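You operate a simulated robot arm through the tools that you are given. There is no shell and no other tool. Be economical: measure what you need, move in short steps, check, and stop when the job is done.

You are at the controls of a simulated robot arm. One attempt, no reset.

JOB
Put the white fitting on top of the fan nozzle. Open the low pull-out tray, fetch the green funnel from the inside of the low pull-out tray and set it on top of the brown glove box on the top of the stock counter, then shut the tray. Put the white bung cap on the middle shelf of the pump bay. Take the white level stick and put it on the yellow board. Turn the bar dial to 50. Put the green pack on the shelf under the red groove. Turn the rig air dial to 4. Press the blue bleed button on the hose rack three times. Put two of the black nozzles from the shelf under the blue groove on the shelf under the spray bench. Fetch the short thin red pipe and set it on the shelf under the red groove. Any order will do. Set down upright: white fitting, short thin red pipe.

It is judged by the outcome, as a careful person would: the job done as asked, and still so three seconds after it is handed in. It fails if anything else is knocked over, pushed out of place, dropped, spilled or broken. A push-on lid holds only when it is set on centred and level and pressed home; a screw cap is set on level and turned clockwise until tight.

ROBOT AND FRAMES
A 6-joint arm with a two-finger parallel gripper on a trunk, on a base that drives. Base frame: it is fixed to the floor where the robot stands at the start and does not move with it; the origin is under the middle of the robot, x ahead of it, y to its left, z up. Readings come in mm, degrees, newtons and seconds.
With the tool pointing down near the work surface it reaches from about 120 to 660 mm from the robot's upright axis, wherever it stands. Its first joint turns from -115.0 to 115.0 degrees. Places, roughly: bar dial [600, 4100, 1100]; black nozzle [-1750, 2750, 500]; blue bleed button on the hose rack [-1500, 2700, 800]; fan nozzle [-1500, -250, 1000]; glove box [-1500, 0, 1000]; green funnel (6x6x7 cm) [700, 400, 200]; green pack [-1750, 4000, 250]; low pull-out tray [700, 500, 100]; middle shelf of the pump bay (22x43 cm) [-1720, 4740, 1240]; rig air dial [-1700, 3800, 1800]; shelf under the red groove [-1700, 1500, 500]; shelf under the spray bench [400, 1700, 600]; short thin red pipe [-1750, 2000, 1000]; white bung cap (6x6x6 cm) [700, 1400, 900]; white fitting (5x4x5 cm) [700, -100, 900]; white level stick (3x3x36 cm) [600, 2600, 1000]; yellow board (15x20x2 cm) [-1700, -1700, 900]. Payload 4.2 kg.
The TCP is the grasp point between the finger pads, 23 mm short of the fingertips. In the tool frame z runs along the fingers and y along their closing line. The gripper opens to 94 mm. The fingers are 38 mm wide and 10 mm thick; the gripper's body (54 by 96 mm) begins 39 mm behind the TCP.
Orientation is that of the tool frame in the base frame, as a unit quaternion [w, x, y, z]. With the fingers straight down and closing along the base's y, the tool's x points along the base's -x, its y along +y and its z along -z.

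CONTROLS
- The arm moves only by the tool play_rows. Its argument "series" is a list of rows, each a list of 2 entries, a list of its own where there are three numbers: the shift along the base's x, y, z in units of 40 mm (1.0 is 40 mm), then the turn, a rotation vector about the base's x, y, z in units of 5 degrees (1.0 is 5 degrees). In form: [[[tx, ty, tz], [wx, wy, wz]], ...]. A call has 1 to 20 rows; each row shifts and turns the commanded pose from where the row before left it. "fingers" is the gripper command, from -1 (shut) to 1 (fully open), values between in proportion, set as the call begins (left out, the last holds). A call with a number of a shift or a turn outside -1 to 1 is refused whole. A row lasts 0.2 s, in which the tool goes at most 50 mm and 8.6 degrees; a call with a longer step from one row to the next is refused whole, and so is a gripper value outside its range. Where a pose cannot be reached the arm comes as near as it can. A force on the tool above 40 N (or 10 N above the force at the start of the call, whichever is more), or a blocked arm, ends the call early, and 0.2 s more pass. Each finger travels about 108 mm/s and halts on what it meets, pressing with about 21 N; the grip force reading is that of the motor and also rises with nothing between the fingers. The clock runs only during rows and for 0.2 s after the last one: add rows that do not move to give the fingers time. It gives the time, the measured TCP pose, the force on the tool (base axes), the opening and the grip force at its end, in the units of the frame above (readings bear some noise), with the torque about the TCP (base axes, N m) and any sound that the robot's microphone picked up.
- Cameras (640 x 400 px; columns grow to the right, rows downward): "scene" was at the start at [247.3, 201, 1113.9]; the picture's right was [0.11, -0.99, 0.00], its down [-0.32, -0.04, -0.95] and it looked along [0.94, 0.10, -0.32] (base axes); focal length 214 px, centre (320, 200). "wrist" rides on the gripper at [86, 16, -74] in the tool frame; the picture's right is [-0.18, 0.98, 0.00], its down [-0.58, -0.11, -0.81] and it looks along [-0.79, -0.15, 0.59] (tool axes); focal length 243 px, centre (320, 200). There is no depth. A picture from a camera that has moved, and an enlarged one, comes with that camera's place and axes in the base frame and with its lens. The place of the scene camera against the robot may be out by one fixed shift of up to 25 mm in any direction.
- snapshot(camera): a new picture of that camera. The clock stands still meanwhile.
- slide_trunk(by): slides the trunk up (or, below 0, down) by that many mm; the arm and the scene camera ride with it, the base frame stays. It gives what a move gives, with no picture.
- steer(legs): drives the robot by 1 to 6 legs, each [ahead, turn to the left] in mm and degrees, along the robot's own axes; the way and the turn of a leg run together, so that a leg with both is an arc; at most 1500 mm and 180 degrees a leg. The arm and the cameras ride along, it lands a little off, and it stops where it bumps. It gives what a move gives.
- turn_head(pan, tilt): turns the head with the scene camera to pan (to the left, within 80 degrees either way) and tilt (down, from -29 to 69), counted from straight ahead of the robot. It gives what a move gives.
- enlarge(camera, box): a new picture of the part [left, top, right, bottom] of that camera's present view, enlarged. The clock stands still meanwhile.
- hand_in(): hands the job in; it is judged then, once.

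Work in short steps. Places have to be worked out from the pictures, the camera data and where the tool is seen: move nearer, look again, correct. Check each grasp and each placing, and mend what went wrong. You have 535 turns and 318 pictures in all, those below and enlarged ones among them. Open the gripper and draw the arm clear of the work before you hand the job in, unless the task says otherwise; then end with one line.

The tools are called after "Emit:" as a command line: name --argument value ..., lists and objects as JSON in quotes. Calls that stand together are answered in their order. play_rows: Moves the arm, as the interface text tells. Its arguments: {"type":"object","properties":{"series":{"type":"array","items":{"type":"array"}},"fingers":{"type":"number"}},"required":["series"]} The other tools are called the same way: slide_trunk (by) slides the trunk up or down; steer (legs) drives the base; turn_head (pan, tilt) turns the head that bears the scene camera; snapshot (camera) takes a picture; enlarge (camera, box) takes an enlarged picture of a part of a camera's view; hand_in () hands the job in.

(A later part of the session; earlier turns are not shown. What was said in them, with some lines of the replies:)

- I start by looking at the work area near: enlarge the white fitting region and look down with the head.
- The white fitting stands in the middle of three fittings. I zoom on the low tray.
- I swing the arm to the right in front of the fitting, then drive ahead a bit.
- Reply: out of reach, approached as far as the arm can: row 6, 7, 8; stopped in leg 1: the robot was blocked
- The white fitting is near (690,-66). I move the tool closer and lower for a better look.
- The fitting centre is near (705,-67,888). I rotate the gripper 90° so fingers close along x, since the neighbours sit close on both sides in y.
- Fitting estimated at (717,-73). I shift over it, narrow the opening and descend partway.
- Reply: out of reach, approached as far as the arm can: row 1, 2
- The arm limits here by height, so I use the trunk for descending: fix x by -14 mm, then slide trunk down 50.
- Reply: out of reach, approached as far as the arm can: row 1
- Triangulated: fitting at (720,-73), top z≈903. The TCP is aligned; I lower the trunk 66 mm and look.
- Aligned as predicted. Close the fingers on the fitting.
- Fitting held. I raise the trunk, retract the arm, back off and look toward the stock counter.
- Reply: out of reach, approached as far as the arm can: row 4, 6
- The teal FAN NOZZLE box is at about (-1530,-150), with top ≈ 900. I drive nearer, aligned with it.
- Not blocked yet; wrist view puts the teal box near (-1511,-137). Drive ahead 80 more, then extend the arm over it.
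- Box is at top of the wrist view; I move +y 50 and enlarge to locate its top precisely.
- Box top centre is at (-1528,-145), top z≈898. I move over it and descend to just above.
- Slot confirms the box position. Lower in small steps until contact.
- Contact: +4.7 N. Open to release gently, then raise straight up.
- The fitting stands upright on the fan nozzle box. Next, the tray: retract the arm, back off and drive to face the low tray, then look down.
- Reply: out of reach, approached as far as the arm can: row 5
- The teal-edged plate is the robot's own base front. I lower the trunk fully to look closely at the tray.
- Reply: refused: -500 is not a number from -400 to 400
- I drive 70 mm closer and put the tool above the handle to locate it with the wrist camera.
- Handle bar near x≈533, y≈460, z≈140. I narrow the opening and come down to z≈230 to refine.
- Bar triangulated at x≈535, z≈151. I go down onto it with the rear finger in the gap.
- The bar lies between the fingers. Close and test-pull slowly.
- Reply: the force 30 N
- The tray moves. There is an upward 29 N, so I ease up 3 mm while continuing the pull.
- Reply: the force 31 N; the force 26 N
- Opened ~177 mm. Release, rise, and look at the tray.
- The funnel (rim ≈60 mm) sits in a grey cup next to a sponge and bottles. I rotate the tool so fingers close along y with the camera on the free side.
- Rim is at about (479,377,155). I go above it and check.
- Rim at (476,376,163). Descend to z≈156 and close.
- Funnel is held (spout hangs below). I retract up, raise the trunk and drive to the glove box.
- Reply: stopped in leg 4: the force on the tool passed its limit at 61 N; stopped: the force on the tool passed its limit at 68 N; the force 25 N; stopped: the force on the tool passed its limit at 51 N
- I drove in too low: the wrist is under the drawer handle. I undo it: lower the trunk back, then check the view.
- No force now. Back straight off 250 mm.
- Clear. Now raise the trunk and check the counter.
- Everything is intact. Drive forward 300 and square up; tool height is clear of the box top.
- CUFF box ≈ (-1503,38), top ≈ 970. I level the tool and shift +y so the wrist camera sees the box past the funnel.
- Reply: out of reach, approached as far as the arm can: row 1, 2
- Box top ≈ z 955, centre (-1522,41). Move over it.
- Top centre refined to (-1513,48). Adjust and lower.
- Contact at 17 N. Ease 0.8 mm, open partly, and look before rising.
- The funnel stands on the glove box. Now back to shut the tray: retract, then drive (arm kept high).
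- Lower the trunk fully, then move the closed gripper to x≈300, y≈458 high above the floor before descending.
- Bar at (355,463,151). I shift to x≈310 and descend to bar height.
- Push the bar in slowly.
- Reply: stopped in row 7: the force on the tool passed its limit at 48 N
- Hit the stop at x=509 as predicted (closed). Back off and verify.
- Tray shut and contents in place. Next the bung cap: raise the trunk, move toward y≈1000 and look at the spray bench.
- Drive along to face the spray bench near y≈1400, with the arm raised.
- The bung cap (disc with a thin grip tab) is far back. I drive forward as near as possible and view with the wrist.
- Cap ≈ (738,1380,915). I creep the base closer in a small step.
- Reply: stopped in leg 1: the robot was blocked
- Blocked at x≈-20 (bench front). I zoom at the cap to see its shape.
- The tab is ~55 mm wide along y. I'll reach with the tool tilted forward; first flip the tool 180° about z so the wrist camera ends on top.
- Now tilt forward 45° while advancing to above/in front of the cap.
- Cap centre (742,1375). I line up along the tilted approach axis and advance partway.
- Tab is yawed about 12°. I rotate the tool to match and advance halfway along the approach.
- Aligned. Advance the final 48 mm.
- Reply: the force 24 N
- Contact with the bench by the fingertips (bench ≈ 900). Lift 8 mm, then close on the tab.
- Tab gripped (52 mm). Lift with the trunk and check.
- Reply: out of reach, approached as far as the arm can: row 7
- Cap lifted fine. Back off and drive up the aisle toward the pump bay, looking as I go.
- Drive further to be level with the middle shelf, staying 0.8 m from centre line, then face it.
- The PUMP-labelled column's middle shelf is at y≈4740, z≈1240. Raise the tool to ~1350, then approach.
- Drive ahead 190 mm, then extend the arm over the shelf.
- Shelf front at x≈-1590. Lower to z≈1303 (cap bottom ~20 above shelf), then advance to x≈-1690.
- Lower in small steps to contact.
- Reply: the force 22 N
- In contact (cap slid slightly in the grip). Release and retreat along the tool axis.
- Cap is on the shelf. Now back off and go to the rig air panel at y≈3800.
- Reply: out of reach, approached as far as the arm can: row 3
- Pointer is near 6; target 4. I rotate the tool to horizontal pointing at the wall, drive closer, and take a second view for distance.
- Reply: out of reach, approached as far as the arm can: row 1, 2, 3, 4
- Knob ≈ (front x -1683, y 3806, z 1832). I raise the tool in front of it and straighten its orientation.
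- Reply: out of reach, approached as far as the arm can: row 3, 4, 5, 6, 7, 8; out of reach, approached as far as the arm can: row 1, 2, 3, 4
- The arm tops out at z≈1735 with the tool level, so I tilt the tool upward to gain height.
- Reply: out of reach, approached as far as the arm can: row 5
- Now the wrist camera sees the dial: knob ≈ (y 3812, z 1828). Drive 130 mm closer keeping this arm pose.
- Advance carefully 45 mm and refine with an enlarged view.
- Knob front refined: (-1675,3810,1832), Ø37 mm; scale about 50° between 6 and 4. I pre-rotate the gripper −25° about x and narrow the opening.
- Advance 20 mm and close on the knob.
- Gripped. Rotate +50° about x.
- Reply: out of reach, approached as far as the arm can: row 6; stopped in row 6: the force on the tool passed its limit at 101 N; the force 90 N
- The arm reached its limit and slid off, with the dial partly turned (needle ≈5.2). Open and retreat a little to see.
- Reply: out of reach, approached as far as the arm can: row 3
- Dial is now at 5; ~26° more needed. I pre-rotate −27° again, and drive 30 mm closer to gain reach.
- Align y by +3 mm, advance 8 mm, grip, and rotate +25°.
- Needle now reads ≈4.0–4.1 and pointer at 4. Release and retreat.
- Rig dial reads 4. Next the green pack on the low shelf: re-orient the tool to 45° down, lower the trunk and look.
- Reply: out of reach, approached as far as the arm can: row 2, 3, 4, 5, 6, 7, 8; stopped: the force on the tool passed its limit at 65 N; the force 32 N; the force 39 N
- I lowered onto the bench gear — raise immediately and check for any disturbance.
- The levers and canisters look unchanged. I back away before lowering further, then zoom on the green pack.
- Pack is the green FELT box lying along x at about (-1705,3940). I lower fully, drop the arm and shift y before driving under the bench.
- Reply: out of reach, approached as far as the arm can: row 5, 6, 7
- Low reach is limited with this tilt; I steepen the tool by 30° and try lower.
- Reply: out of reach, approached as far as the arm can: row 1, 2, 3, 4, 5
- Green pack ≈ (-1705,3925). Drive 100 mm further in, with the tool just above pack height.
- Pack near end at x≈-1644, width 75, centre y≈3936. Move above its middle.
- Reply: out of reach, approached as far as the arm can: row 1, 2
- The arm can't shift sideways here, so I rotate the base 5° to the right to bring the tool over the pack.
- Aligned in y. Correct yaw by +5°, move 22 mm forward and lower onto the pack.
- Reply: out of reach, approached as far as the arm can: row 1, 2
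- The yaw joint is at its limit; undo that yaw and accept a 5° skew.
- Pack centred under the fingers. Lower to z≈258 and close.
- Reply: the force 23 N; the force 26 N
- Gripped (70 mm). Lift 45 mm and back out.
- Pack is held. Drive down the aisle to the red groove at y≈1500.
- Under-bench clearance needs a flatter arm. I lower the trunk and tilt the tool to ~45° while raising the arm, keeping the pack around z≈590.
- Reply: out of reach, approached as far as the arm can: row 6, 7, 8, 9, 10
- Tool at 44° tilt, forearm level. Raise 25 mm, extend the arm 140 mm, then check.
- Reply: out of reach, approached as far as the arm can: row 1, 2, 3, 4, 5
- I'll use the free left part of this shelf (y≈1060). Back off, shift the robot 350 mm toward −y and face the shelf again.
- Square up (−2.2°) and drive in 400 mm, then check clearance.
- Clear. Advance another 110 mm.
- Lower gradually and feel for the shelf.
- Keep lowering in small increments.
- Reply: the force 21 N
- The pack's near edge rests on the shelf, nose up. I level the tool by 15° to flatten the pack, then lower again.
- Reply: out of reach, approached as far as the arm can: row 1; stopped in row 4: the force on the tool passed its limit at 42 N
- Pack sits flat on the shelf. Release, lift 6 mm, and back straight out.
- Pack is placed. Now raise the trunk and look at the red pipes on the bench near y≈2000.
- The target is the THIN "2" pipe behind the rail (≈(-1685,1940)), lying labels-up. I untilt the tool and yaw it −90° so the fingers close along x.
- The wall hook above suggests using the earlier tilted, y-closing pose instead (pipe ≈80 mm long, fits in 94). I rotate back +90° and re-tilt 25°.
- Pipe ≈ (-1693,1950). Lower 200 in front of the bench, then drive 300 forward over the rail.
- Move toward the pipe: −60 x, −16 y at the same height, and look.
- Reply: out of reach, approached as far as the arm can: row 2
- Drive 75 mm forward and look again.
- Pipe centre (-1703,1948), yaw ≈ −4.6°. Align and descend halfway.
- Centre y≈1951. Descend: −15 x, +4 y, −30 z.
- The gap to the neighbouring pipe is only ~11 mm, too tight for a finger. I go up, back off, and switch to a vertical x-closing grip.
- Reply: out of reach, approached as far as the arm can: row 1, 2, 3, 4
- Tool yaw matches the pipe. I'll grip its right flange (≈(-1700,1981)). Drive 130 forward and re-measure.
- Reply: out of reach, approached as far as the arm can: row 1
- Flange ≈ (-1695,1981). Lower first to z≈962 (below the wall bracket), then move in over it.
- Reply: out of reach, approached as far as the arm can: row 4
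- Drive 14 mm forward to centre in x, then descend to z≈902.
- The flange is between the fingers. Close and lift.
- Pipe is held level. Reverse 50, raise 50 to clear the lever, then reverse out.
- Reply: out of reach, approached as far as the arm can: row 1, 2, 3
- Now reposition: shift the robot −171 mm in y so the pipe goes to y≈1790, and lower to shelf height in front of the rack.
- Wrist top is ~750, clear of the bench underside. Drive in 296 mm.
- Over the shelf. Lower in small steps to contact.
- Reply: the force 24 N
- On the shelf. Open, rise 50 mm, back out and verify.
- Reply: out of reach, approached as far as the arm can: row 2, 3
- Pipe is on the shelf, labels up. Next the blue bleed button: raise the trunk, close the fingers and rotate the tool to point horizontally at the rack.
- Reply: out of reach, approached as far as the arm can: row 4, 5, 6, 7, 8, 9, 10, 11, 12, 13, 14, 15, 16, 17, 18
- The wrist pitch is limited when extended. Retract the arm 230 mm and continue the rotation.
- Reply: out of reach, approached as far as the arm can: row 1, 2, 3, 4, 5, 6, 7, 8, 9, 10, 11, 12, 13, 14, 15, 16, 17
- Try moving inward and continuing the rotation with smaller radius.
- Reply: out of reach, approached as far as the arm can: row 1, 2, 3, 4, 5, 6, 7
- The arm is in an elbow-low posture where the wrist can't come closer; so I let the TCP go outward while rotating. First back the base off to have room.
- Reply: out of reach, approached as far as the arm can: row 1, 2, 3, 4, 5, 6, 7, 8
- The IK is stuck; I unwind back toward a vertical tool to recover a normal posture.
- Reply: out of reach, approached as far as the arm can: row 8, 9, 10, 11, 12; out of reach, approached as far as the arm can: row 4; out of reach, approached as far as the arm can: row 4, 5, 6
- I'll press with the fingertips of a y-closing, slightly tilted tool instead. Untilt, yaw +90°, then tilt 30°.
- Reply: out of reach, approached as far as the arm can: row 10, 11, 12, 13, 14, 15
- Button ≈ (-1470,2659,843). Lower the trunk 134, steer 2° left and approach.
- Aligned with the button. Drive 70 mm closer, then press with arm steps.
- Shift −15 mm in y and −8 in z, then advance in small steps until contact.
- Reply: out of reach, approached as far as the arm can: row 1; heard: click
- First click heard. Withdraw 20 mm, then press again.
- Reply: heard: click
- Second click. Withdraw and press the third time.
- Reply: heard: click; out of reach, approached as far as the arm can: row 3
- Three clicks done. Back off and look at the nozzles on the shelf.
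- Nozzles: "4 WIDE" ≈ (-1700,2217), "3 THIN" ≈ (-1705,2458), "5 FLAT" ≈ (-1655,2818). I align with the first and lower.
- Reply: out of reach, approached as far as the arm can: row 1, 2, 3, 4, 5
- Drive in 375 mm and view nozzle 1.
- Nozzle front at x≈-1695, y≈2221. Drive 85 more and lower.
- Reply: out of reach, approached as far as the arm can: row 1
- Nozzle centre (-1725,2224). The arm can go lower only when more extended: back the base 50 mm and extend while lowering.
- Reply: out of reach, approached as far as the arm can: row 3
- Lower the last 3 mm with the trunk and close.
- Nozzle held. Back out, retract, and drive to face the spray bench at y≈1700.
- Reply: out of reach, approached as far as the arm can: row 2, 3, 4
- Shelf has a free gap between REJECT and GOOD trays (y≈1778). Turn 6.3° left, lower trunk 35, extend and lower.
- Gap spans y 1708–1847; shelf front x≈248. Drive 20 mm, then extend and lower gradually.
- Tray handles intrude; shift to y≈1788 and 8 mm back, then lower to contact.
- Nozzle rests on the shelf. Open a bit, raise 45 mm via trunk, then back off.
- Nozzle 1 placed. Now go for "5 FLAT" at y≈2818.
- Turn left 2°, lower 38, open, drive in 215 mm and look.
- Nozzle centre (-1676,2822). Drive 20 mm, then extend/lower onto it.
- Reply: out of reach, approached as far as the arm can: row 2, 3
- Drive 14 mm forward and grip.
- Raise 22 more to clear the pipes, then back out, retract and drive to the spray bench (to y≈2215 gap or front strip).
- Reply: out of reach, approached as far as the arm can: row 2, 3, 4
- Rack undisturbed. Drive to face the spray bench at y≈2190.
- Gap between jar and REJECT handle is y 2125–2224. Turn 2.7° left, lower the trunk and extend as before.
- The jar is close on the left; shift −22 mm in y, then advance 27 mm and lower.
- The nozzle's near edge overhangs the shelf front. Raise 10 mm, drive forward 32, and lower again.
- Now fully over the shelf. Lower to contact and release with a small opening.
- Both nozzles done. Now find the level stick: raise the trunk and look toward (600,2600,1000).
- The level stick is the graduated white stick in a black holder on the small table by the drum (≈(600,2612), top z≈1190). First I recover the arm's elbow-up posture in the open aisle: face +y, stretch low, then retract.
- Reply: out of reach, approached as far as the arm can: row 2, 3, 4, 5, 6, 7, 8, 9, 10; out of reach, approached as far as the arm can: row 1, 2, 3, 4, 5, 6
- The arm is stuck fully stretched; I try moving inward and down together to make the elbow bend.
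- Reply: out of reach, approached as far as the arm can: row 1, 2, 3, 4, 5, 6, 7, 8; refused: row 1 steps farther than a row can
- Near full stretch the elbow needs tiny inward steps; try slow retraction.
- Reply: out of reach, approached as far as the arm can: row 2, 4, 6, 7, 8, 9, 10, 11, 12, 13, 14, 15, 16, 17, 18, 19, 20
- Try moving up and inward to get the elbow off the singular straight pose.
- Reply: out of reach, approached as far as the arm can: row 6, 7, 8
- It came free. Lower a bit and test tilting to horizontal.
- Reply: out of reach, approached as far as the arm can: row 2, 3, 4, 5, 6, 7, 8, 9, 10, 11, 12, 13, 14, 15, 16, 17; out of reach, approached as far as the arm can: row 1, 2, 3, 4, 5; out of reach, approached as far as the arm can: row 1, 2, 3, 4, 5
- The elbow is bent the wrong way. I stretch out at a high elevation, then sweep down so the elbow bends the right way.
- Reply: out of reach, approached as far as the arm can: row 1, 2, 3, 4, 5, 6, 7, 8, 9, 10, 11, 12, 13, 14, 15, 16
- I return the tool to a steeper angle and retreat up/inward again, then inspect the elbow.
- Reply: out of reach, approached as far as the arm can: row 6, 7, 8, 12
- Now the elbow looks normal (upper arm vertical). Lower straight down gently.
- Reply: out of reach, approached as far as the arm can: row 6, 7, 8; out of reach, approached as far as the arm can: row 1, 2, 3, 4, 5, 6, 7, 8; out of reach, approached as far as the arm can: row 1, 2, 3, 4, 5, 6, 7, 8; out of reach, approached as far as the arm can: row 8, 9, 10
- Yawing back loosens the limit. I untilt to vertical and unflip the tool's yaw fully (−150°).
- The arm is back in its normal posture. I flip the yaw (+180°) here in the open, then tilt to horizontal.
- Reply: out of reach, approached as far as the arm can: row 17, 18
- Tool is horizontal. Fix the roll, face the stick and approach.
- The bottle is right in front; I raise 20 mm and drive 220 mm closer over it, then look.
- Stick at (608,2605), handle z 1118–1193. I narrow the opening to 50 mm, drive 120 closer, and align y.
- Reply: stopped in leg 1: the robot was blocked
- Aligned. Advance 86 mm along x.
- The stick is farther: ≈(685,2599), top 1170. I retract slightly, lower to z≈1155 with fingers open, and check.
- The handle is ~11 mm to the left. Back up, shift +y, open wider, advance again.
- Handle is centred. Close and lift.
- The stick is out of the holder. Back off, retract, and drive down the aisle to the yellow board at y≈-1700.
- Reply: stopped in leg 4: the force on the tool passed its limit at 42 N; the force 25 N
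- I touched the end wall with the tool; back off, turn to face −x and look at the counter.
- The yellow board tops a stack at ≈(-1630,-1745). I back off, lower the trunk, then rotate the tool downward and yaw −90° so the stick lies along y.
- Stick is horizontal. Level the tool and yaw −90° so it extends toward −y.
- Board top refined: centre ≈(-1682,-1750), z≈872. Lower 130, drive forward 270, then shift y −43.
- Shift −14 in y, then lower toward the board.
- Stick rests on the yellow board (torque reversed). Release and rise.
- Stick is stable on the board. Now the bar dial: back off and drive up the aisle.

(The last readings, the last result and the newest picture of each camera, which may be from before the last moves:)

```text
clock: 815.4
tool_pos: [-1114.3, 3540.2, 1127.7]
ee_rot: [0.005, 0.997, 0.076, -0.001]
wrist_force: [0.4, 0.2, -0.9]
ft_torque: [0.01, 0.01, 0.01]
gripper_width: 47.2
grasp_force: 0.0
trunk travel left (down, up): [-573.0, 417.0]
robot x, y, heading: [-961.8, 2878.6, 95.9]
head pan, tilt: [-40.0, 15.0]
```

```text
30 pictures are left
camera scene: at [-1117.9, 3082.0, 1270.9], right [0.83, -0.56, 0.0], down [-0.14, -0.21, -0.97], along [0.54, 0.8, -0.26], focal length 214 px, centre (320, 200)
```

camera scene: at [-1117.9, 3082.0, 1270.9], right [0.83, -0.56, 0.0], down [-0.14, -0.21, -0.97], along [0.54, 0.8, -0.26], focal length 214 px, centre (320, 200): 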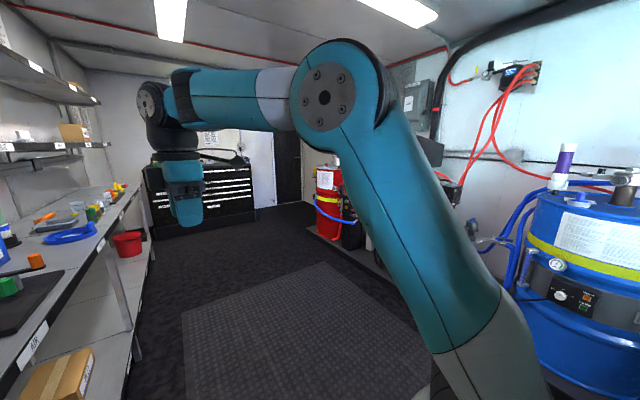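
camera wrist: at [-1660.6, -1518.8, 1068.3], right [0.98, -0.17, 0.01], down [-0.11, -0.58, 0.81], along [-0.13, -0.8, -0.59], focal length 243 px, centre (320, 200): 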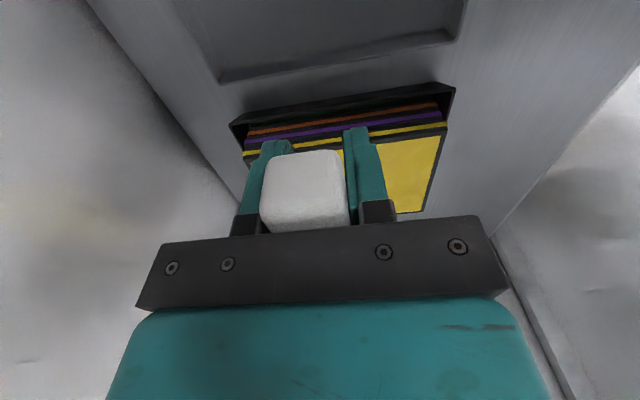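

Position at about (-600,4000) facing +x, and look at the panel.

Emit:
steer --legs '[[0, -24], [1180, 0], [0, -72]]'

Emit:
turn_head --pan 5 --tilt 12

Emit:
snapshot --camera "scene"

```text
clock: 825.6
tool_pos: [77.0, 4019.4, 1127.2]
ee_rot: [0.001, 0.717, -0.697, -0.005]
wrist_force: [0.4, 0.3, 0.3]
ft_torque: [0.01, 0.0, -0.02]
gripper_width: 47.0
grasp_force: 0.0
trunk travel left (down, up): [-573.0, 417.0]
robot x, y, heading: [-599.3, 3953.0, -1.2]
head pan, tilt: [-40.0, 15.0]
```

```text
clock: 826.7
tool_pos: [77.4, 4021.9, 1128.0]
ee_rot: [0.002, 0.718, -0.696, -0.004]
wrist_force: [-0.3, 0.2, 0.8]
ft_torque: [0.01, -0.02, -0.01]
gripper_width: 47.1
grasp_force: 0.0
trunk travel left (down, up): [-573.0, 417.0]
robot x, y, heading: [-599.8, 3952.7, -1.1]
head pan, tilt: [5.0, 12.0]
```

```text
29 pictures are left
camera scene: at [-348.4, 4146.8, 1275.8], right [0.07, -1.0, 0.0], down [-0.21, -0.01, -0.98], along [0.98, 0.06, -0.21], focal length 214 px, centre (320, 200)
```

scene: 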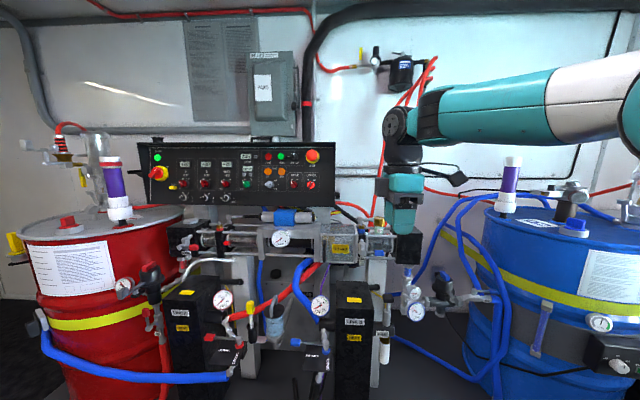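

Emit:
enlarge --camera "scene" --box '[140, 130, 350, 220]'

Emit:
enlarge --camera "scene" --box '[255, 145, 325, 205]'

```text
3.05 times, centred on (245, 175) of scene
camera zoom: at [-348.4, 4146.8, 1275.8], right [0.07, -1.0, 0.0], down [-0.21, -0.01, -0.98], along [0.98, 0.06, -0.21], focal length 654 px, centre (549, 276)
```

zoom: 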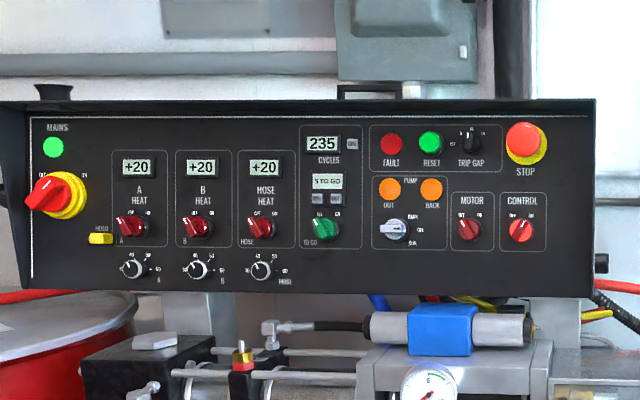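

```text
6.67 times, centred on (290, 175) of scene
camera zoom: at [-348.4, 4146.8, 1275.8], right [0.07, -1.0, 0.0], down [-0.21, -0.01, -0.98], along [0.98, 0.06, -0.21], focal length 1430 px, centre (520, 367)
```

zoom: 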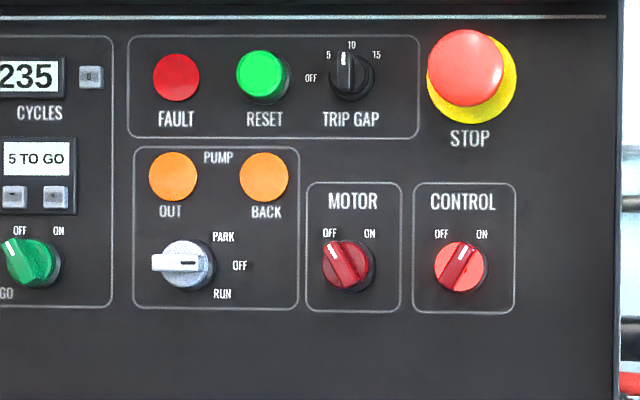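

The "bar dial" should be near px (345,190–240). I move the arm aside and zoom there.

Emit:
play_rows --series '[[[0, -0.9, 0], [0, 0, 0]], [[0, -0.9, 0], [0, 0, 0]], [[0, -0.9, 0], [0, 0, 0]], [[0, -0.9, 0], [0, 0, 0]]]'

Emit:
enlarge --camera "scene" --box '[300, 180, 440, 300]'

```text
clock: 827.7
tool_pos: [75.9, 3878.6, 1127.1]
ee_rot: [0.001, 0.718, -0.696, -0.005]
wrist_force: [0.0, -0.2, 0.2]
ft_torque: [-0.01, 0.01, 0.0]
gripper_width: 46.9
grasp_force: 0.1
trunk travel left (down, up): [-573.0, 417.0]
robot x, y, heading: [-596.2, 3946.0, -1.5]
head pan, tilt: [5.0, 12.0]
```

```text
3.33 times, centred on (370, 240) of scene
camera zoom: at [-348.4, 4147.1, 1275.7], right [0.07, -1.0, 0.0], down [-0.21, -0.01, -0.98], along [0.98, 0.07, -0.21], focal length 715 px, centre (153, 67)
```

zoom: 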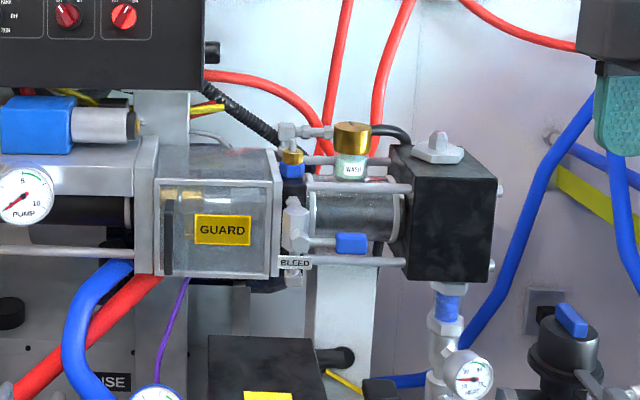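

A knob on the right side face of the control panel (≈(620,4130,1075)) seems to be it. I move to y≈3400 and look at that side.

Emit:
steer --legs '[[0, -88], [520, 0], [0, 115], [150, 0]]'

Emit:
turn_head --pan 8 --tilt 10

Emit:
snapshot --camera "scene"

```text
clock: 840.3
tool_pos: [165.0, 3737.9, 1127.4]
ee_rot: [0.003, 0.856, -0.517, -0.005]
wrist_force: [0.3, -0.5, 0.0]
ft_torque: [0.01, 0.0, 0.02]
gripper_width: 47.1
grasp_force: 0.2
trunk travel left (down, up): [-573.0, 417.0]
robot x, y, heading: [-478.5, 3505.8, 24.8]
head pan, tilt: [5.0, 12.0]
```

```text
clock: 840.9
tool_pos: [165.8, 3739.4, 1126.2]
ee_rot: [0.002, 0.856, -0.517, -0.005]
wrist_force: [0.3, -0.1, -0.1]
ft_torque: [0.01, 0.0, -0.03]
gripper_width: 47.1
grasp_force: 0.0
trunk travel left (down, up): [-573.0, 417.0]
robot x, y, heading: [-473.5, 3509.1, 24.6]
head pan, tilt: [8.0, 10.0]
```

```text
25 pictures are left
camera scene: at [-337.8, 3795.2, 1279.0], right [0.54, -0.84, 0.0], down [-0.15, -0.09, -0.98], along [0.83, 0.53, -0.17], focal length 214 px, centre (320, 200)
```

scene: 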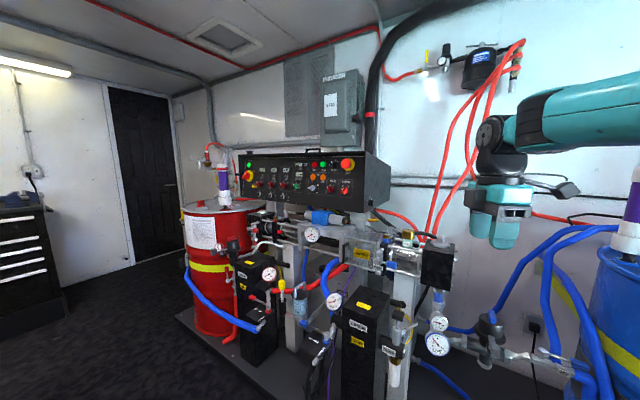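

Emit:
enlarge --camera "scene" --box '[340, 150, 400, 220]'

Emit:
enlarge --camera "scene" --box '[290, 200, 470, 380]'

```text
5.71 times, centred on (370, 185) of scene
camera zoom: at [-337.8, 3795.2, 1279.0], right [0.54, -0.84, 0.0], down [-0.15, -0.09, -0.98], along [0.83, 0.53, -0.17], focal length 1226 px, centre (34, 286)
```

zoom: 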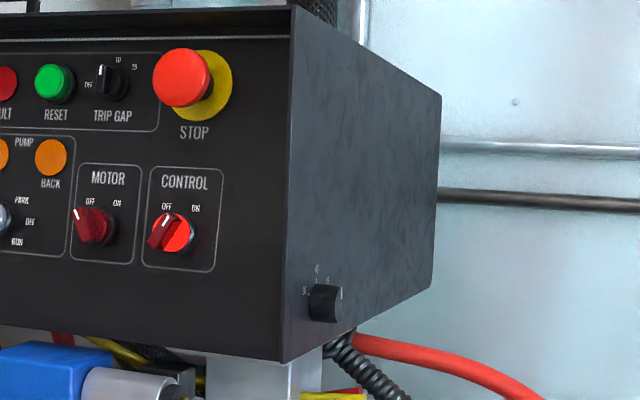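

```text
2.22 times, centred on (380, 290) of scene
camera zoom: at [-337.8, 3795.2, 1279.0], right [0.54, -0.84, 0.0], down [-0.15, -0.09, -0.98], along [0.83, 0.53, -0.17], focal length 477 px, centre (187, 0)
```

zoom: 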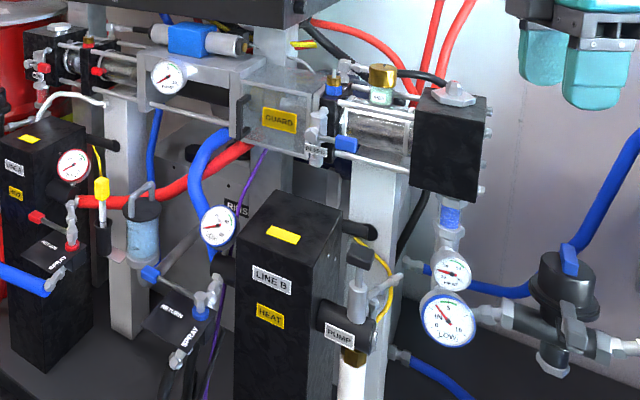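

The bar dial is the small knob on the panel's right side. I yaw the tool −180° (so the camera will end on top), then reposition to y≈3890 facing +x.

Emit:
play_rows --series '[[[0, 0, 0], [0, 0, -1]], [[0, 0, 0], [0, 0, -1]], [[0, 0, 0], [0, 0, -1]], [[0, 0, 0], [0, 0, -1]], [[0, 0, 0], [0, 0, -1]], [[0, 0, 0], [0, 0, -1]], [[0, 0, 0], [0, 0, -1]], [[0, 0, 0], [0, 0, -1]], [[0, 0, 0], [0, 0, -1]], [[0, 0, 0], [0, 0, -1]], [[0, 0, 0], [0, 0, -1]], [[0, 0, 0], [0, 0, -1]], [[0, 0, 0], [0, 0, -1]], [[0, 0, 0], [0, 0, -1]], [[0, 0, 0], [0, 0, -1]], [[0, 0, 0], [0, 0, -1]], [[0, 0, 0], [0, 0, -1]], [[0, 0, 0], [0, 0, -1]]]'

Emit:
play_rows --series '[[[0, 0, 0], [0, 0, -1]], [[0, 0, 0], [0, 0, -1]], [[0, 0, 0], [0, 0, -1]], [[0, 0, 0], [0, 0, -1]], [[0, 0, 0], [0, 0, -1]], [[0, 0, 0], [0, 0, -1]], [[0, 0, 0], [0, 0, -1]], [[0, 0, 0], [0, 0, -1]], [[0, 0, 0], [0, 0, -1]], [[0, 0, 0], [0, 0, -1]], [[0, 0, 0], [0, 0, -1]], [[0, 0, 0], [0, 0, -1]], [[0, 0, 0], [0, 0, -1]], [[0, 0, 0], [0, 0, -1]], [[0, 0, 0], [0, 0, -1]], [[0, 0, 0], [0, 0, -1]], [[0, 0, 0], [0, 0, -1]], [[0, 0, 0], [0, 0, -1]]]'

Emit:
steer --legs '[[0, 65], [400, 0], [0, -90]]'

```text
clock: 844.7
tool_pos: [164.6, 3737.7, 1126.5]
ee_rot: [0.0, -0.239, 0.971, 0.005]
wrist_force: [-1.1, 0.2, 0.5]
ft_torque: [-0.04, 0.01, -0.02]
gripper_width: 46.8
grasp_force: 0.1
trunk travel left (down, up): [-573.0, 417.0]
robot x, y, heading: [-477.4, 3503.8, 24.8]
head pan, tilt: [8.0, 10.0]
```

```text
clock: 848.5
tool_pos: [165.5, 3737.4, 1125.4]
ee_rot: [0.004, 0.517, 0.856, 0.003]
wrist_force: [-0.1, -0.8, -0.1]
ft_torque: [-0.02, 0.0, 0.0]
gripper_width: 47.1
grasp_force: 0.1
trunk travel left (down, up): [-573.0, 417.0]
robot x, y, heading: [-471.4, 3506.5, 24.7]
head pan, tilt: [8.0, 10.0]
```

```text
clock: 857.6
tool_pos: [209.9, 3855.7, 1128.6]
ee_rot: [0.005, 0.682, 0.731, 0.002]
wrist_force: [0.2, 0.0, -0.3]
ft_torque: [0.01, -0.03, 0.0]
gripper_width: 46.9
grasp_force: 0.0
trunk travel left (down, up): [-573.0, 417.0]
robot x, y, heading: [-467.2, 3906.5, 0.9]
head pan, tilt: [8.0, 10.0]
```

Pitch the tool to point +y (rotate +90° about x).

Emit:
play_rows --series '[[[0, 0, 0], [1, 0, 0.2]], [[0, 0, 0], [1, 0, 0.2]], [[0, 0, 0], [1, 0, 0.2]], [[0, 0, 0], [1, 0, 0.2]], [[0, 0, 0], [1, 0, 0]], [[0, 0, 0], [1, 0, 0]], [[0, 0, 0], [1, 0, 0]], [[0, 0, 0], [1, 0, 0]], [[0, 0, 0], [1, 0, 0]], [[0, 0, 0], [1, 0, 0]], [[0, 0, 0], [1, 0, 0]], [[0, 0, 0], [1, 0, 0]], [[0, 0, 0], [1, 0, 0]], [[0, 0, 0], [1, 0, 0]], [[0, 0, 0], [1, 0, 0]], [[0, 0, 0], [1, 0, 0]], [[0, 0, 0], [1, 0, 0]], [[0, 0, 0], [1, 0, 0]]]'

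Emit:
snapshot --camera "wrist"

```text
clock: 861.4
tool_pos: [143.5, 3966.3, 990.2]
ee_rot: [-0.412, 0.521, 0.577, 0.475]
wrist_force: [-0.4, 0.4, 0.1]
ft_torque: [0.02, -0.01, 0.0]
gripper_width: 47.2
grasp_force: 0.0
out of reach, approached as far as the arm can: row 3, 5, 6, 7, 8, 9, 10, 11, 12, 13, 14, 15, 16, 17, 18
trunk travel left (down, up): [-573.0, 417.0]
robot x, y, heading: [-470.5, 3906.2, 0.6]
head pan, tilt: [8.0, 10.0]
```

```text
22 pictures are left
camera wrist: at [147.7, 3909.5, 1091.9], right [1.0, -0.03, -0.06], down [-0.06, -0.91, -0.41], along [-0.04, 0.41, -0.91], focal length 243 px, centre (320, 200)
```

wrist: 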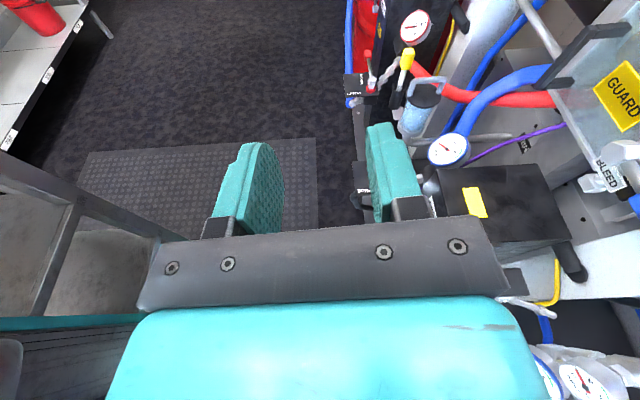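

Nearly there (pitch 79°). Raise 115 mm and drive in carefully toward the panel.

Emit:
slide_trunk --by 115

Emit:
steer --legs '[[330, 0]]'

Emit:
snapshot --camera "wrist"

```text
clock: 862.8
tool_pos: [143.3, 3965.5, 1105.7]
ee_rot: [-0.412, 0.522, 0.577, 0.474]
wrist_force: [-0.2, 0.2, -0.5]
ft_torque: [0.01, -0.01, -0.01]
gripper_width: 47.1
grasp_force: 0.1
trunk travel left (down, up): [-688.0, 302.0]
robot x, y, heading: [-466.9, 3905.2, 0.9]
head pan, tilt: [8.0, 10.0]
```

```text
clock: 865.0
tool_pos: [468.6, 3976.8, 1106.0]
ee_rot: [-0.414, 0.52, 0.579, 0.473]
wrist_force: [-0.2, 0.1, 0.3]
ft_torque: [0.0, 0.0, -0.03]
gripper_width: 47.0
grasp_force: 0.0
trunk travel left (down, up): [-688.0, 302.0]
robot x, y, heading: [-139.6, 3911.1, 1.4]
head pan, tilt: [8.0, 10.0]
```

```text
21 pictures are left
camera wrist: at [473.2, 3920.0, 1207.0], right [1.0, -0.03, -0.06], down [-0.05, -0.91, -0.41], along [-0.05, 0.41, -0.91], focal length 243 px, centre (320, 200)
```

wrist: 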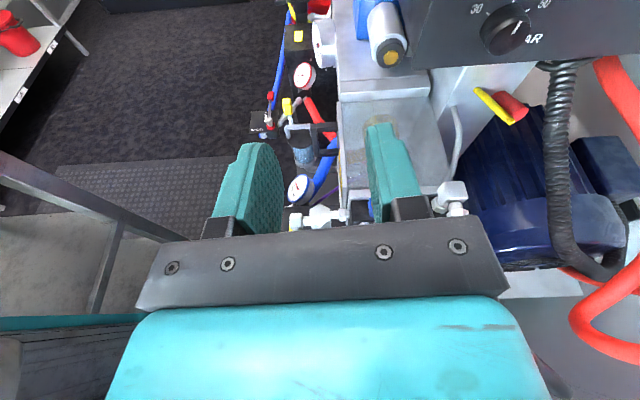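

The BAR dial is in view (30 left … 50 right). Zoom in.

Emit:
enlarge --camera "wrist" --box '[440, 0, 580, 80]'

```text
4.57 times, centred on (510, 40) of wrist
camera zoom: at [473.2, 3920.0, 1207.0], right [1.0, -0.03, -0.06], down [-0.05, -0.91, -0.41], along [-0.05, 0.41, -0.91], focal length 1109 px, centre (-549, 931)
```

zoom: 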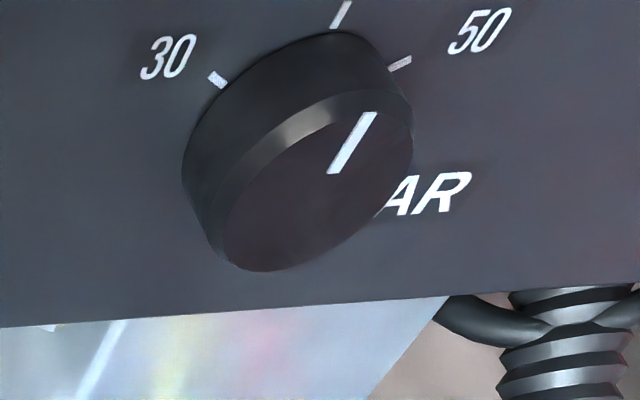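

Pointer is at 40; 50 is +60° clockwise (about +y). Knob ≈ (616, ~4105, 1078). Drive 85 closer and move the tool in front of it with a −23° pre-roll.

Emit:
steer --legs '[[85, 0]]'

Emit:
play_rows --series '[[[0.5, 0.1, -0.2], [0, -1, 0]], [[0.5, 0.2, -0.2], [0, -1, 0]], [[0.4, 0.3, -0.2], [0, -1, 0]], [[0.1, 0.3, 0], [0, -1, 0]], [[0, 0.3, 0], [0, -0.6, 0]], [[0, 0, 0], [0, 0, 0]]]' --fingers 0.1

Emit:
snapshot --camera "wrist"

```text
clock: 866.1
tool_pos: [554.7, 3981.0, 1106.1]
ee_rot: [-0.414, 0.519, 0.58, 0.472]
wrist_force: [0.8, -0.4, 0.1]
ft_torque: [-0.05, 0.0, -0.01]
gripper_width: 46.6
grasp_force: 0.1
trunk travel left (down, up): [-688.0, 302.0]
robot x, y, heading: [-57.6, 3906.6, 1.4]
head pan, tilt: [8.0, 10.0]
```

```text
clock: 867.5
tool_pos: [617.4, 4026.4, 1079.6]
ee_rot: [-0.29, 0.414, 0.651, 0.567]
wrist_force: [1.0, -0.8, 0.4]
ft_torque: [0.04, 0.0, -0.01]
gripper_width: 51.8
grasp_force: 0.0
trunk travel left (down, up): [-688.0, 302.0]
robot x, y, heading: [-54.3, 3915.3, 1.5]
head pan, tilt: [8.0, 10.0]
```

```text
19 pictures are left
camera wrist: at [582.1, 3970.3, 1175.2], right [0.94, -0.02, 0.33], down [0.12, -0.91, -0.39], along [0.31, 0.41, -0.86], focal length 243 px, centre (320, 200)
```

wrist: 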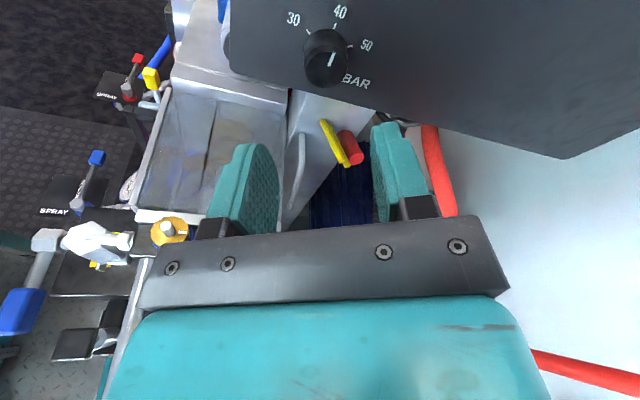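

Knob front face triangulated at (626,4121,1070). Approach to y≈4106 and check.

Emit:
play_rows --series '[[[0.22, 0.3, -0.24], [0, 0, 0]], [[0, 0.6, 0], [0, 0, 0]], [[0, 0.6, 0], [0, 0, 0]], [[0, 0.5, 0], [0, 0, 0]], [[0, 0, 0], [0, 0, 0]]]'

Emit:
snapshot --camera "wrist"

```text
clock: 868.7
tool_pos: [624.0, 4106.7, 1070.7]
ee_rot: [-0.29, 0.414, 0.651, 0.567]
wrist_force: [-0.4, 0.5, -0.1]
ft_torque: [-0.01, 0.02, 0.01]
gripper_width: 51.5
grasp_force: 0.0
trunk travel left (down, up): [-688.0, 302.0]
robot x, y, heading: [-52.5, 3913.1, 1.2]
head pan, tilt: [8.0, 10.0]
```

```text
18 pictures are left
camera wrist: at [588.9, 4051.7, 1165.4], right [0.94, -0.02, 0.33], down [0.11, -0.91, -0.39], along [0.31, 0.41, -0.86], focal length 243 px, centre (320, 200)
```

wrist: 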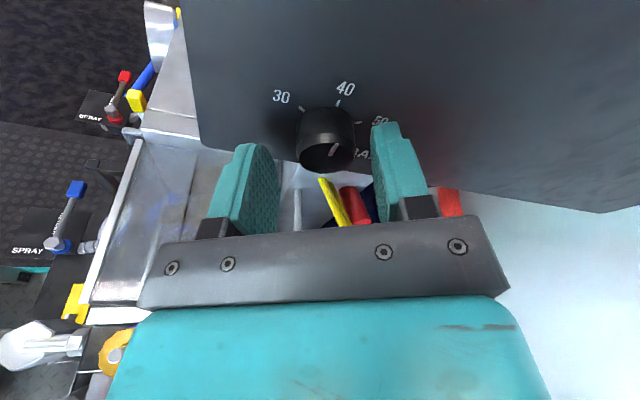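

Advance 6 mm more and grip the knob.

Emit:
play_rows --series '[[[0.06, 0.15, 0], [0, 0, 0]], [[0, 0, 0], [0, 0, 0]]]'

Emit:
play_rows --series '[[[0, 0, 0], [0, 0, 0]], [[0, 0, 0], [0, 0, 0]], [[0, 0, 0], [0, 0, 0]]]' --fingers -1

```text
clock: 869.3
tool_pos: [627.3, 4113.0, 1070.5]
ee_rot: [-0.29, 0.415, 0.651, 0.566]
wrist_force: [0.9, 0.0, 0.3]
ft_torque: [0.03, 0.01, -0.04]
gripper_width: 51.6
grasp_force: 0.0
trunk travel left (down, up): [-688.0, 302.0]
robot x, y, heading: [-57.2, 3912.1, 1.3]
head pan, tilt: [8.0, 10.0]
```

```text
clock: 870.1
tool_pos: [628.1, 4113.7, 1070.5]
ee_rot: [-0.289, 0.414, 0.651, 0.567]
wrist_force: [-1.2, 0.1, -0.9]
ft_torque: [0.18, -0.02, -0.4]
gripper_width: 31.8
grasp_force: 44.7
trunk travel left (down, up): [-688.0, 302.0]
robot x, y, heading: [-55.3, 3912.0, 1.3]
head pan, tilt: [8.0, 10.0]
```

Gripped. Rotate +30° first and check.

Emit:
play_rows --series '[[[0, 0, 0], [0, 1, 0]], [[0, 0, 0], [0, 1, 0]], [[0, 0, 0], [0, 1, 0]], [[0, 0, 0], [0, 1, 0]], [[0, 0, 0], [0, 1, 0]], [[0, 0, 0], [0, 1, 0]], [[0, 0, 0], [0, 0, 0]]]'

Emit:
play_rows --series '[[[0, 0, 0], [0, 1, 0]], [[0, 0, 0], [0, 1, 0]], [[0, 0, 0], [0, 1, 0]], [[0, 0, 0], [0, 0, 0]]]'

Emit:
snapshot --camera "wrist"

```text
clock: 871.7
tool_pos: [629.3, 4112.2, 1071.7]
ee_rot: [-0.447, 0.549, 0.552, 0.441]
wrist_force: [37.6, 7.5, -1.6]
ft_torque: [-0.43, -0.17, -0.86]
gripper_width: 31.3
grasp_force: 45.6
trunk travel left (down, up): [-688.0, 302.0]
robot x, y, heading: [-54.4, 3913.4, 1.3]
head pan, tilt: [8.0, 10.0]
```

```text
clock: 872.7
tool_pos: [630.3, 4113.3, 1069.5]
ee_rot: [-0.515, 0.604, 0.487, 0.366]
wrist_force: [42.8, 0.9, -7.2]
ft_torque: [0.11, -0.16, -1.09]
gripper_width: 31.2
grasp_force: 45.0
trunk travel left (down, up): [-688.0, 302.0]
robot x, y, heading: [-59.3, 3914.4, 1.4]
head pan, tilt: [8.0, 10.0]
```

```text
17 pictures are left
camera wrist: at [672.6, 4057.3, 1160.9], right [0.9, -0.03, -0.43], down [-0.21, -0.91, -0.36], along [-0.38, 0.41, -0.83], focal length 243 px, centre (320, 200)
```

wrist: 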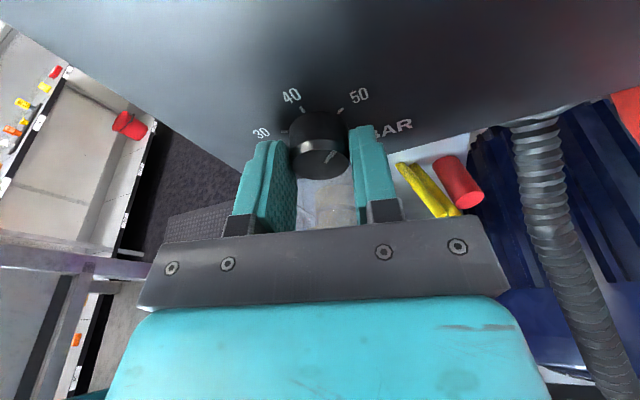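

Relieve the side load (+2 mm x) and finish the last 15°.

Emit:
play_rows --series '[[[0.05, 0, 0], [0, 0, 0]], [[0, 0, 0], [0, 1, 0]], [[0, 0, 0], [0, 1, 0]], [[0, 0, 0], [0, 0, 0]]]'

Emit:
enlarge --camera "wrist" --box '[230, 60, 430, 220]'

```text
clock: 873.7
tool_pos: [630.6, 4113.5, 1069.2]
ee_rot: [-0.556, 0.632, 0.442, 0.31]
wrist_force: [22.9, -4.3, -16.7]
ft_torque: [-0.12, -0.64, -0.74]
gripper_width: 31.3
grasp_force: 44.7
trunk travel left (down, up): [-688.0, 302.0]
robot x, y, heading: [-53.6, 3917.7, 1.6]
head pan, tilt: [8.0, 10.0]
```

```text
2.50 times, centred on (330, 140) of wrist
camera zoom: at [689.3, 4057.7, 1152.7], right [0.81, -0.03, -0.58], down [-0.26, -0.91, -0.31], along [-0.52, 0.41, -0.75], focal length 606 px, centre (295, 350)
```

zoom: 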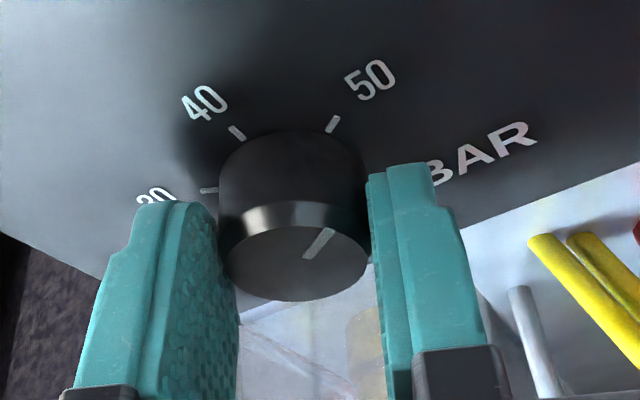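

Pointer computes to 61°, matching the 50 tick. Release and retreat along −y.

Emit:
play_rows --series '[[[0, 0, 0], [0, 0, 0]], [[0, 0, 0], [0, 0, 0]]]' --fingers 0.1

Emit:
play_rows --series '[[[0, -0.4, 0], [0, 0, 0]], [[0, -0.6, 0], [0, 0, 0]], [[0, -0.6, 0], [0, 0, 0]]]'

Emit:
enlarge --camera "wrist" --box '[230, 0, 430, 160]'

```text
clock: 874.3
tool_pos: [627.3, 4114.2, 1073.3]
ee_rot: [-0.559, 0.628, 0.444, 0.31]
wrist_force: [1.2, 0.0, -0.5]
ft_torque: [-0.01, -0.06, 0.02]
gripper_width: 51.9
grasp_force: 0.0
trunk travel left (down, up): [-688.0, 302.0]
robot x, y, heading: [-56.2, 3912.5, 1.7]
head pan, tilt: [8.0, 10.0]
```

```text
clock: 875.1
tool_pos: [619.5, 4060.7, 1067.3]
ee_rot: [-0.551, 0.635, 0.443, 0.311]
wrist_force: [-0.8, -0.2, -0.7]
ft_torque: [-0.01, -0.01, 0.02]
gripper_width: 51.9
grasp_force: 0.1
out of reach, approached as far as the arm can: row 3
trunk travel left (down, up): [-688.0, 302.0]
robot x, y, heading: [-57.5, 3917.8, 1.4]
head pan, tilt: [8.0, 10.0]
```

```text
2.50 times, centred on (330, 80) of wrist
camera zoom: at [677.3, 4006.1, 1151.1], right [0.81, -0.04, -0.58], down [-0.26, -0.91, -0.31], along [-0.52, 0.4, -0.76], focal length 606 px, centre (295, 500)
```

zoom: 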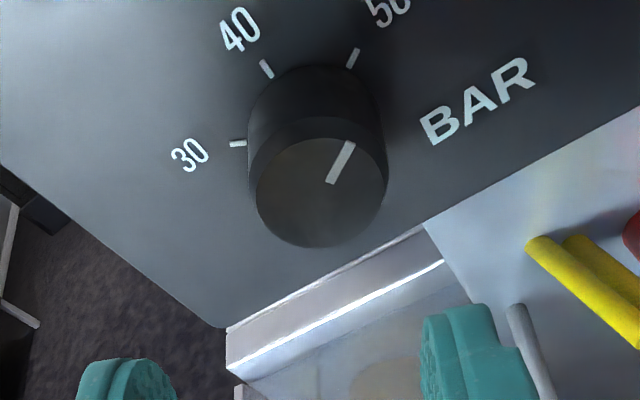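

Emit:
enlarge --camera "wrist" --box '[300, 10, 380, 90]'

```text
5.00 times, centred on (340, 50) of wrist
camera zoom: at [677.3, 4006.1, 1151.1], right [0.81, -0.04, -0.58], down [-0.26, -0.91, -0.31], along [-0.52, 0.4, -0.76], focal length 1213 px, centre (220, 950)
```

zoom: 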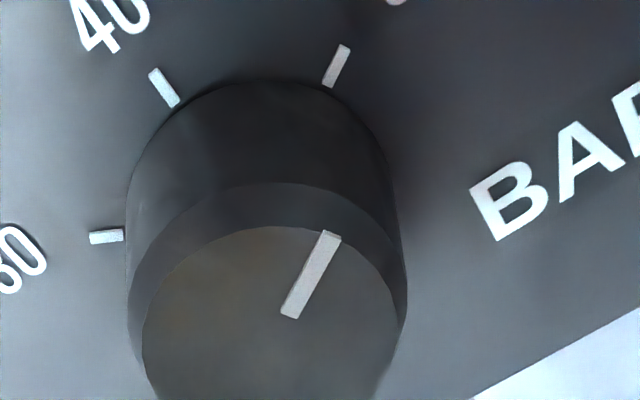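

The pointer is parallel with the 50 tick. Back out, then tidy the arm and check remaining items visually.

Emit:
slide_trunk --by 40

Emit:
steer --legs '[[-600, 0]]'

Emit:
turn_head --pan 10 --tilt 20

Emit:
snapshot --camera "scene"

```text
clock: 875.9
tool_pos: [620.1, 4060.9, 1107.8]
ee_rot: [-0.55, 0.636, 0.442, 0.312]
wrist_force: [0.1, 0.3, -0.2]
ft_torque: [-0.02, -0.04, -0.01]
gripper_width: 51.5
grasp_force: 0.1
trunk travel left (down, up): [-728.0, 262.0]
robot x, y, heading: [-58.3, 3913.4, 1.3]
head pan, tilt: [8.0, 10.0]
```

```text
clock: 879.4
tool_pos: [10.4, 4050.0, 1106.6]
ee_rot: [-0.552, 0.633, 0.446, 0.309]
wrist_force: [0.8, 0.9, 0.4]
ft_torque: [-0.03, -0.01, 0.0]
gripper_width: 51.8
grasp_force: 0.0
trunk travel left (down, up): [-728.0, 262.0]
robot x, y, heading: [-663.0, 3894.0, 2.2]
head pan, tilt: [8.0, 10.0]
```

```text
clock: 880.1
tool_pos: [10.5, 4051.2, 1106.1]
ee_rot: [-0.552, 0.632, 0.446, 0.31]
wrist_force: [0.7, 0.3, -0.1]
ft_torque: [0.0, 0.02, -0.01]
gripper_width: 51.9
grasp_force: 0.0
trunk travel left (down, up): [-728.0, 262.0]
robot x, y, heading: [-664.2, 3895.8, 2.1]
head pan, tilt: [10.0, 20.0]
```

```text
13 pictures are left
camera scene: at [-424.2, 4111.3, 1417.8], right [0.21, -0.98, 0.0], down [-0.33, -0.07, -0.94], along [0.92, 0.2, -0.34], focal length 214 px, centre (320, 200)
```

scene: 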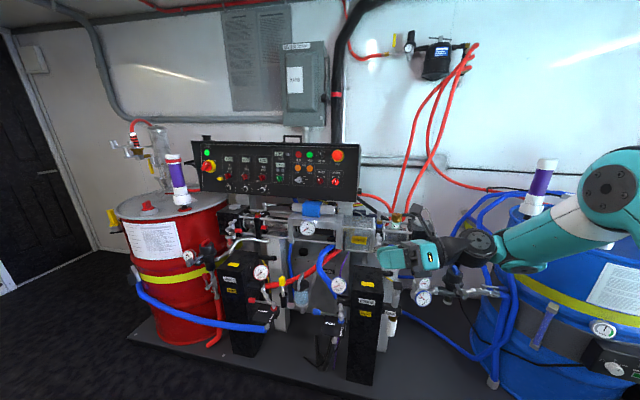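

Final look at the pump bay and rig dial: turn around (after moving to the aisle centre).

Emit:
steer --legs '[[180, 0], [0, 175]]'

Emit:
turn_head --pan -15 --tilt 5

Emit:
snapshot --camera "scene"

Emit:
enlarge --camera "scene" --box '[200, 100, 480, 300]'

```text
clock: 888.7
tool_pos: [-1168.9, 3812.4, 1105.8]
ee_rot: [-0.334, -0.416, 0.653, -0.537]
wrist_force: [0.4, -0.1, 0.7]
ft_torque: [-0.01, -0.01, 0.02]
gripper_width: 51.6
grasp_force: 0.0
trunk travel left (down, up): [-728.0, 262.0]
robot x, y, heading: [-484.2, 3903.0, 176.6]
head pan, tilt: [10.0, 20.0]
```

```text
clock: 889.6
tool_pos: [-1169.1, 3813.1, 1106.5]
ee_rot: [-0.334, -0.416, 0.654, -0.537]
wrist_force: [0.2, -0.1, -0.3]
ft_torque: [0.0, -0.01, -0.01]
gripper_width: 51.6
grasp_force: 0.1
trunk travel left (down, up): [-728.0, 262.0]
robot x, y, heading: [-483.5, 3906.6, 176.6]
head pan, tilt: [-15.0, 5.0]
```

```text
12 pictures are left
camera scene: at [-731.8, 3741.8, 1442.0], right [0.31, 0.95, 0.0], down [0.08, -0.03, -1.0], along [-0.95, 0.31, -0.09], focal length 214 px, centre (320, 200)
```

scene: 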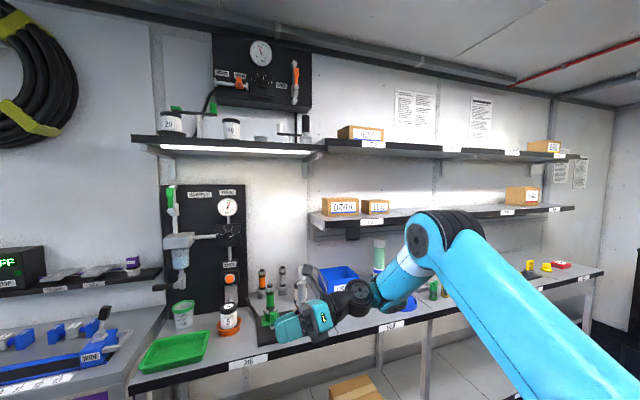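

```text
2.00 times, centred on (340, 200) of scene
camera zoom: at [-731.8, 3741.8, 1442.0], right [0.31, 0.95, 0.0], down [0.08, -0.03, -1.0], along [-0.95, 0.31, -0.09], focal length 429 px, centre (280, 200)
```

zoom: 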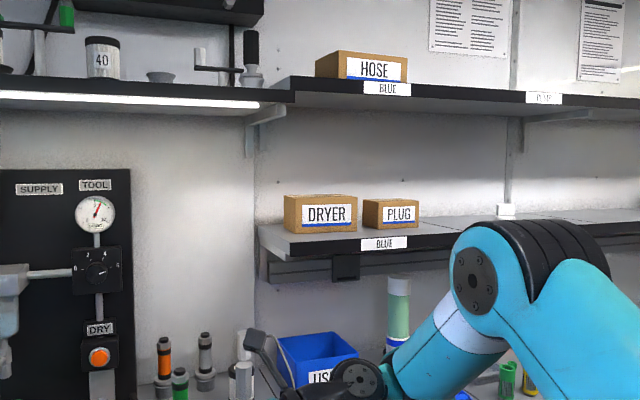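

Emit:
enlarge --camera "scene" --box '[200, 30, 320, 120]'

Emit:
turn_head --pan -10 --tilt 35

Emit:
enlarge --camera "scene" --box '[160, 40, 440, 240]'

```text
4.44 times, centred on (260, 75) of scene
camera zoom: at [-731.8, 3741.8, 1442.0], right [0.31, 0.95, 0.0], down [0.08, -0.03, -1.0], along [-0.95, 0.31, -0.09], focal length 953 px, centre (587, 756)
```

zoom: 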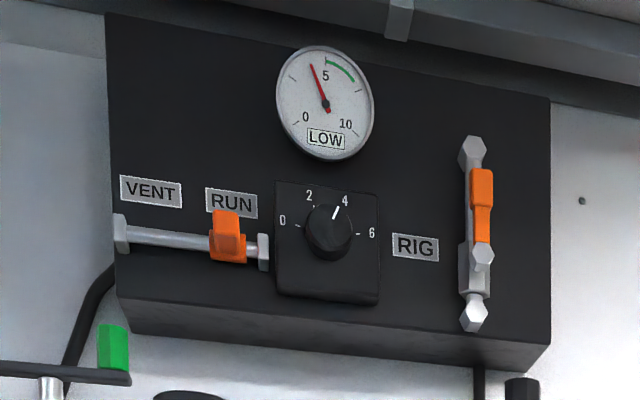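

```text
clock: 890.5
tool_pos: [-1168.3, 3813.3, 1107.6]
ee_rot: [-0.334, -0.416, 0.654, -0.537]
wrist_force: [-0.6, -0.2, -0.3]
ft_torque: [0.0, 0.01, 0.04]
gripper_width: 51.8
grasp_force: 0.1
trunk travel left (down, up): [-728.0, 262.0]
robot x, y, heading: [-482.9, 3901.5, 176.7]
head pan, tilt: [-10.0, 35.0]
```

```text
2.00 times, centred on (300, 140) of scene
camera zoom: at [-730.3, 3733.3, 1394.0], right [0.23, 0.97, 0.0], down [0.56, -0.13, -0.82], along [-0.8, 0.19, -0.57], focal length 429 px, centre (360, 320)
```

zoom: 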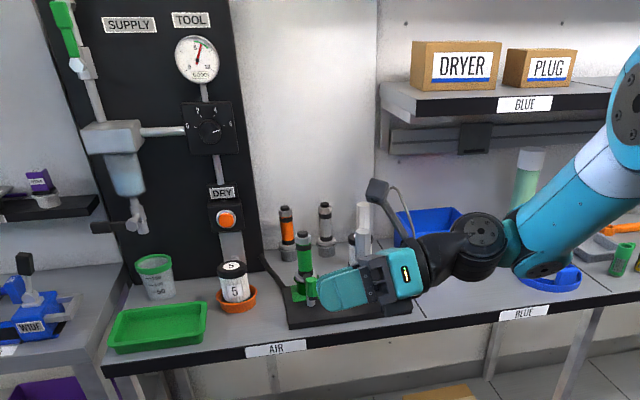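

All tasks verified: rig dial on 4, cap on the shelf, bench gear in place; the arm is clear and the gripper open. I hand in.

Emit:
play_rows --series '[[[0, 0, 0], [0, 0, 0]], [[0, 0, 0], [0, 0, 0]]]' --fingers 1

Emit:
hand_in

```text
clock: 891.1
tool_pos: [-1168.8, 3812.2, 1107.0]
ee_rot: [-0.335, -0.416, 0.653, -0.537]
wrist_force: [-0.4, -0.1, 0.0]
ft_torque: [0.0, -0.02, 0.01]
gripper_width: 93.9
grasp_force: 0.0
trunk travel left (down, up): [-728.0, 262.0]
robot x, y, heading: [-484.0, 3904.3, 176.9]
head pan, tilt: [-10.0, 35.0]
```

```text
The job is handed in.
```

I finished every item and handed the job in; the arm bumped a drawer handle, a bench valve set and the end wall on the way, with no displacement visible at the first two and the wall not rechecked.
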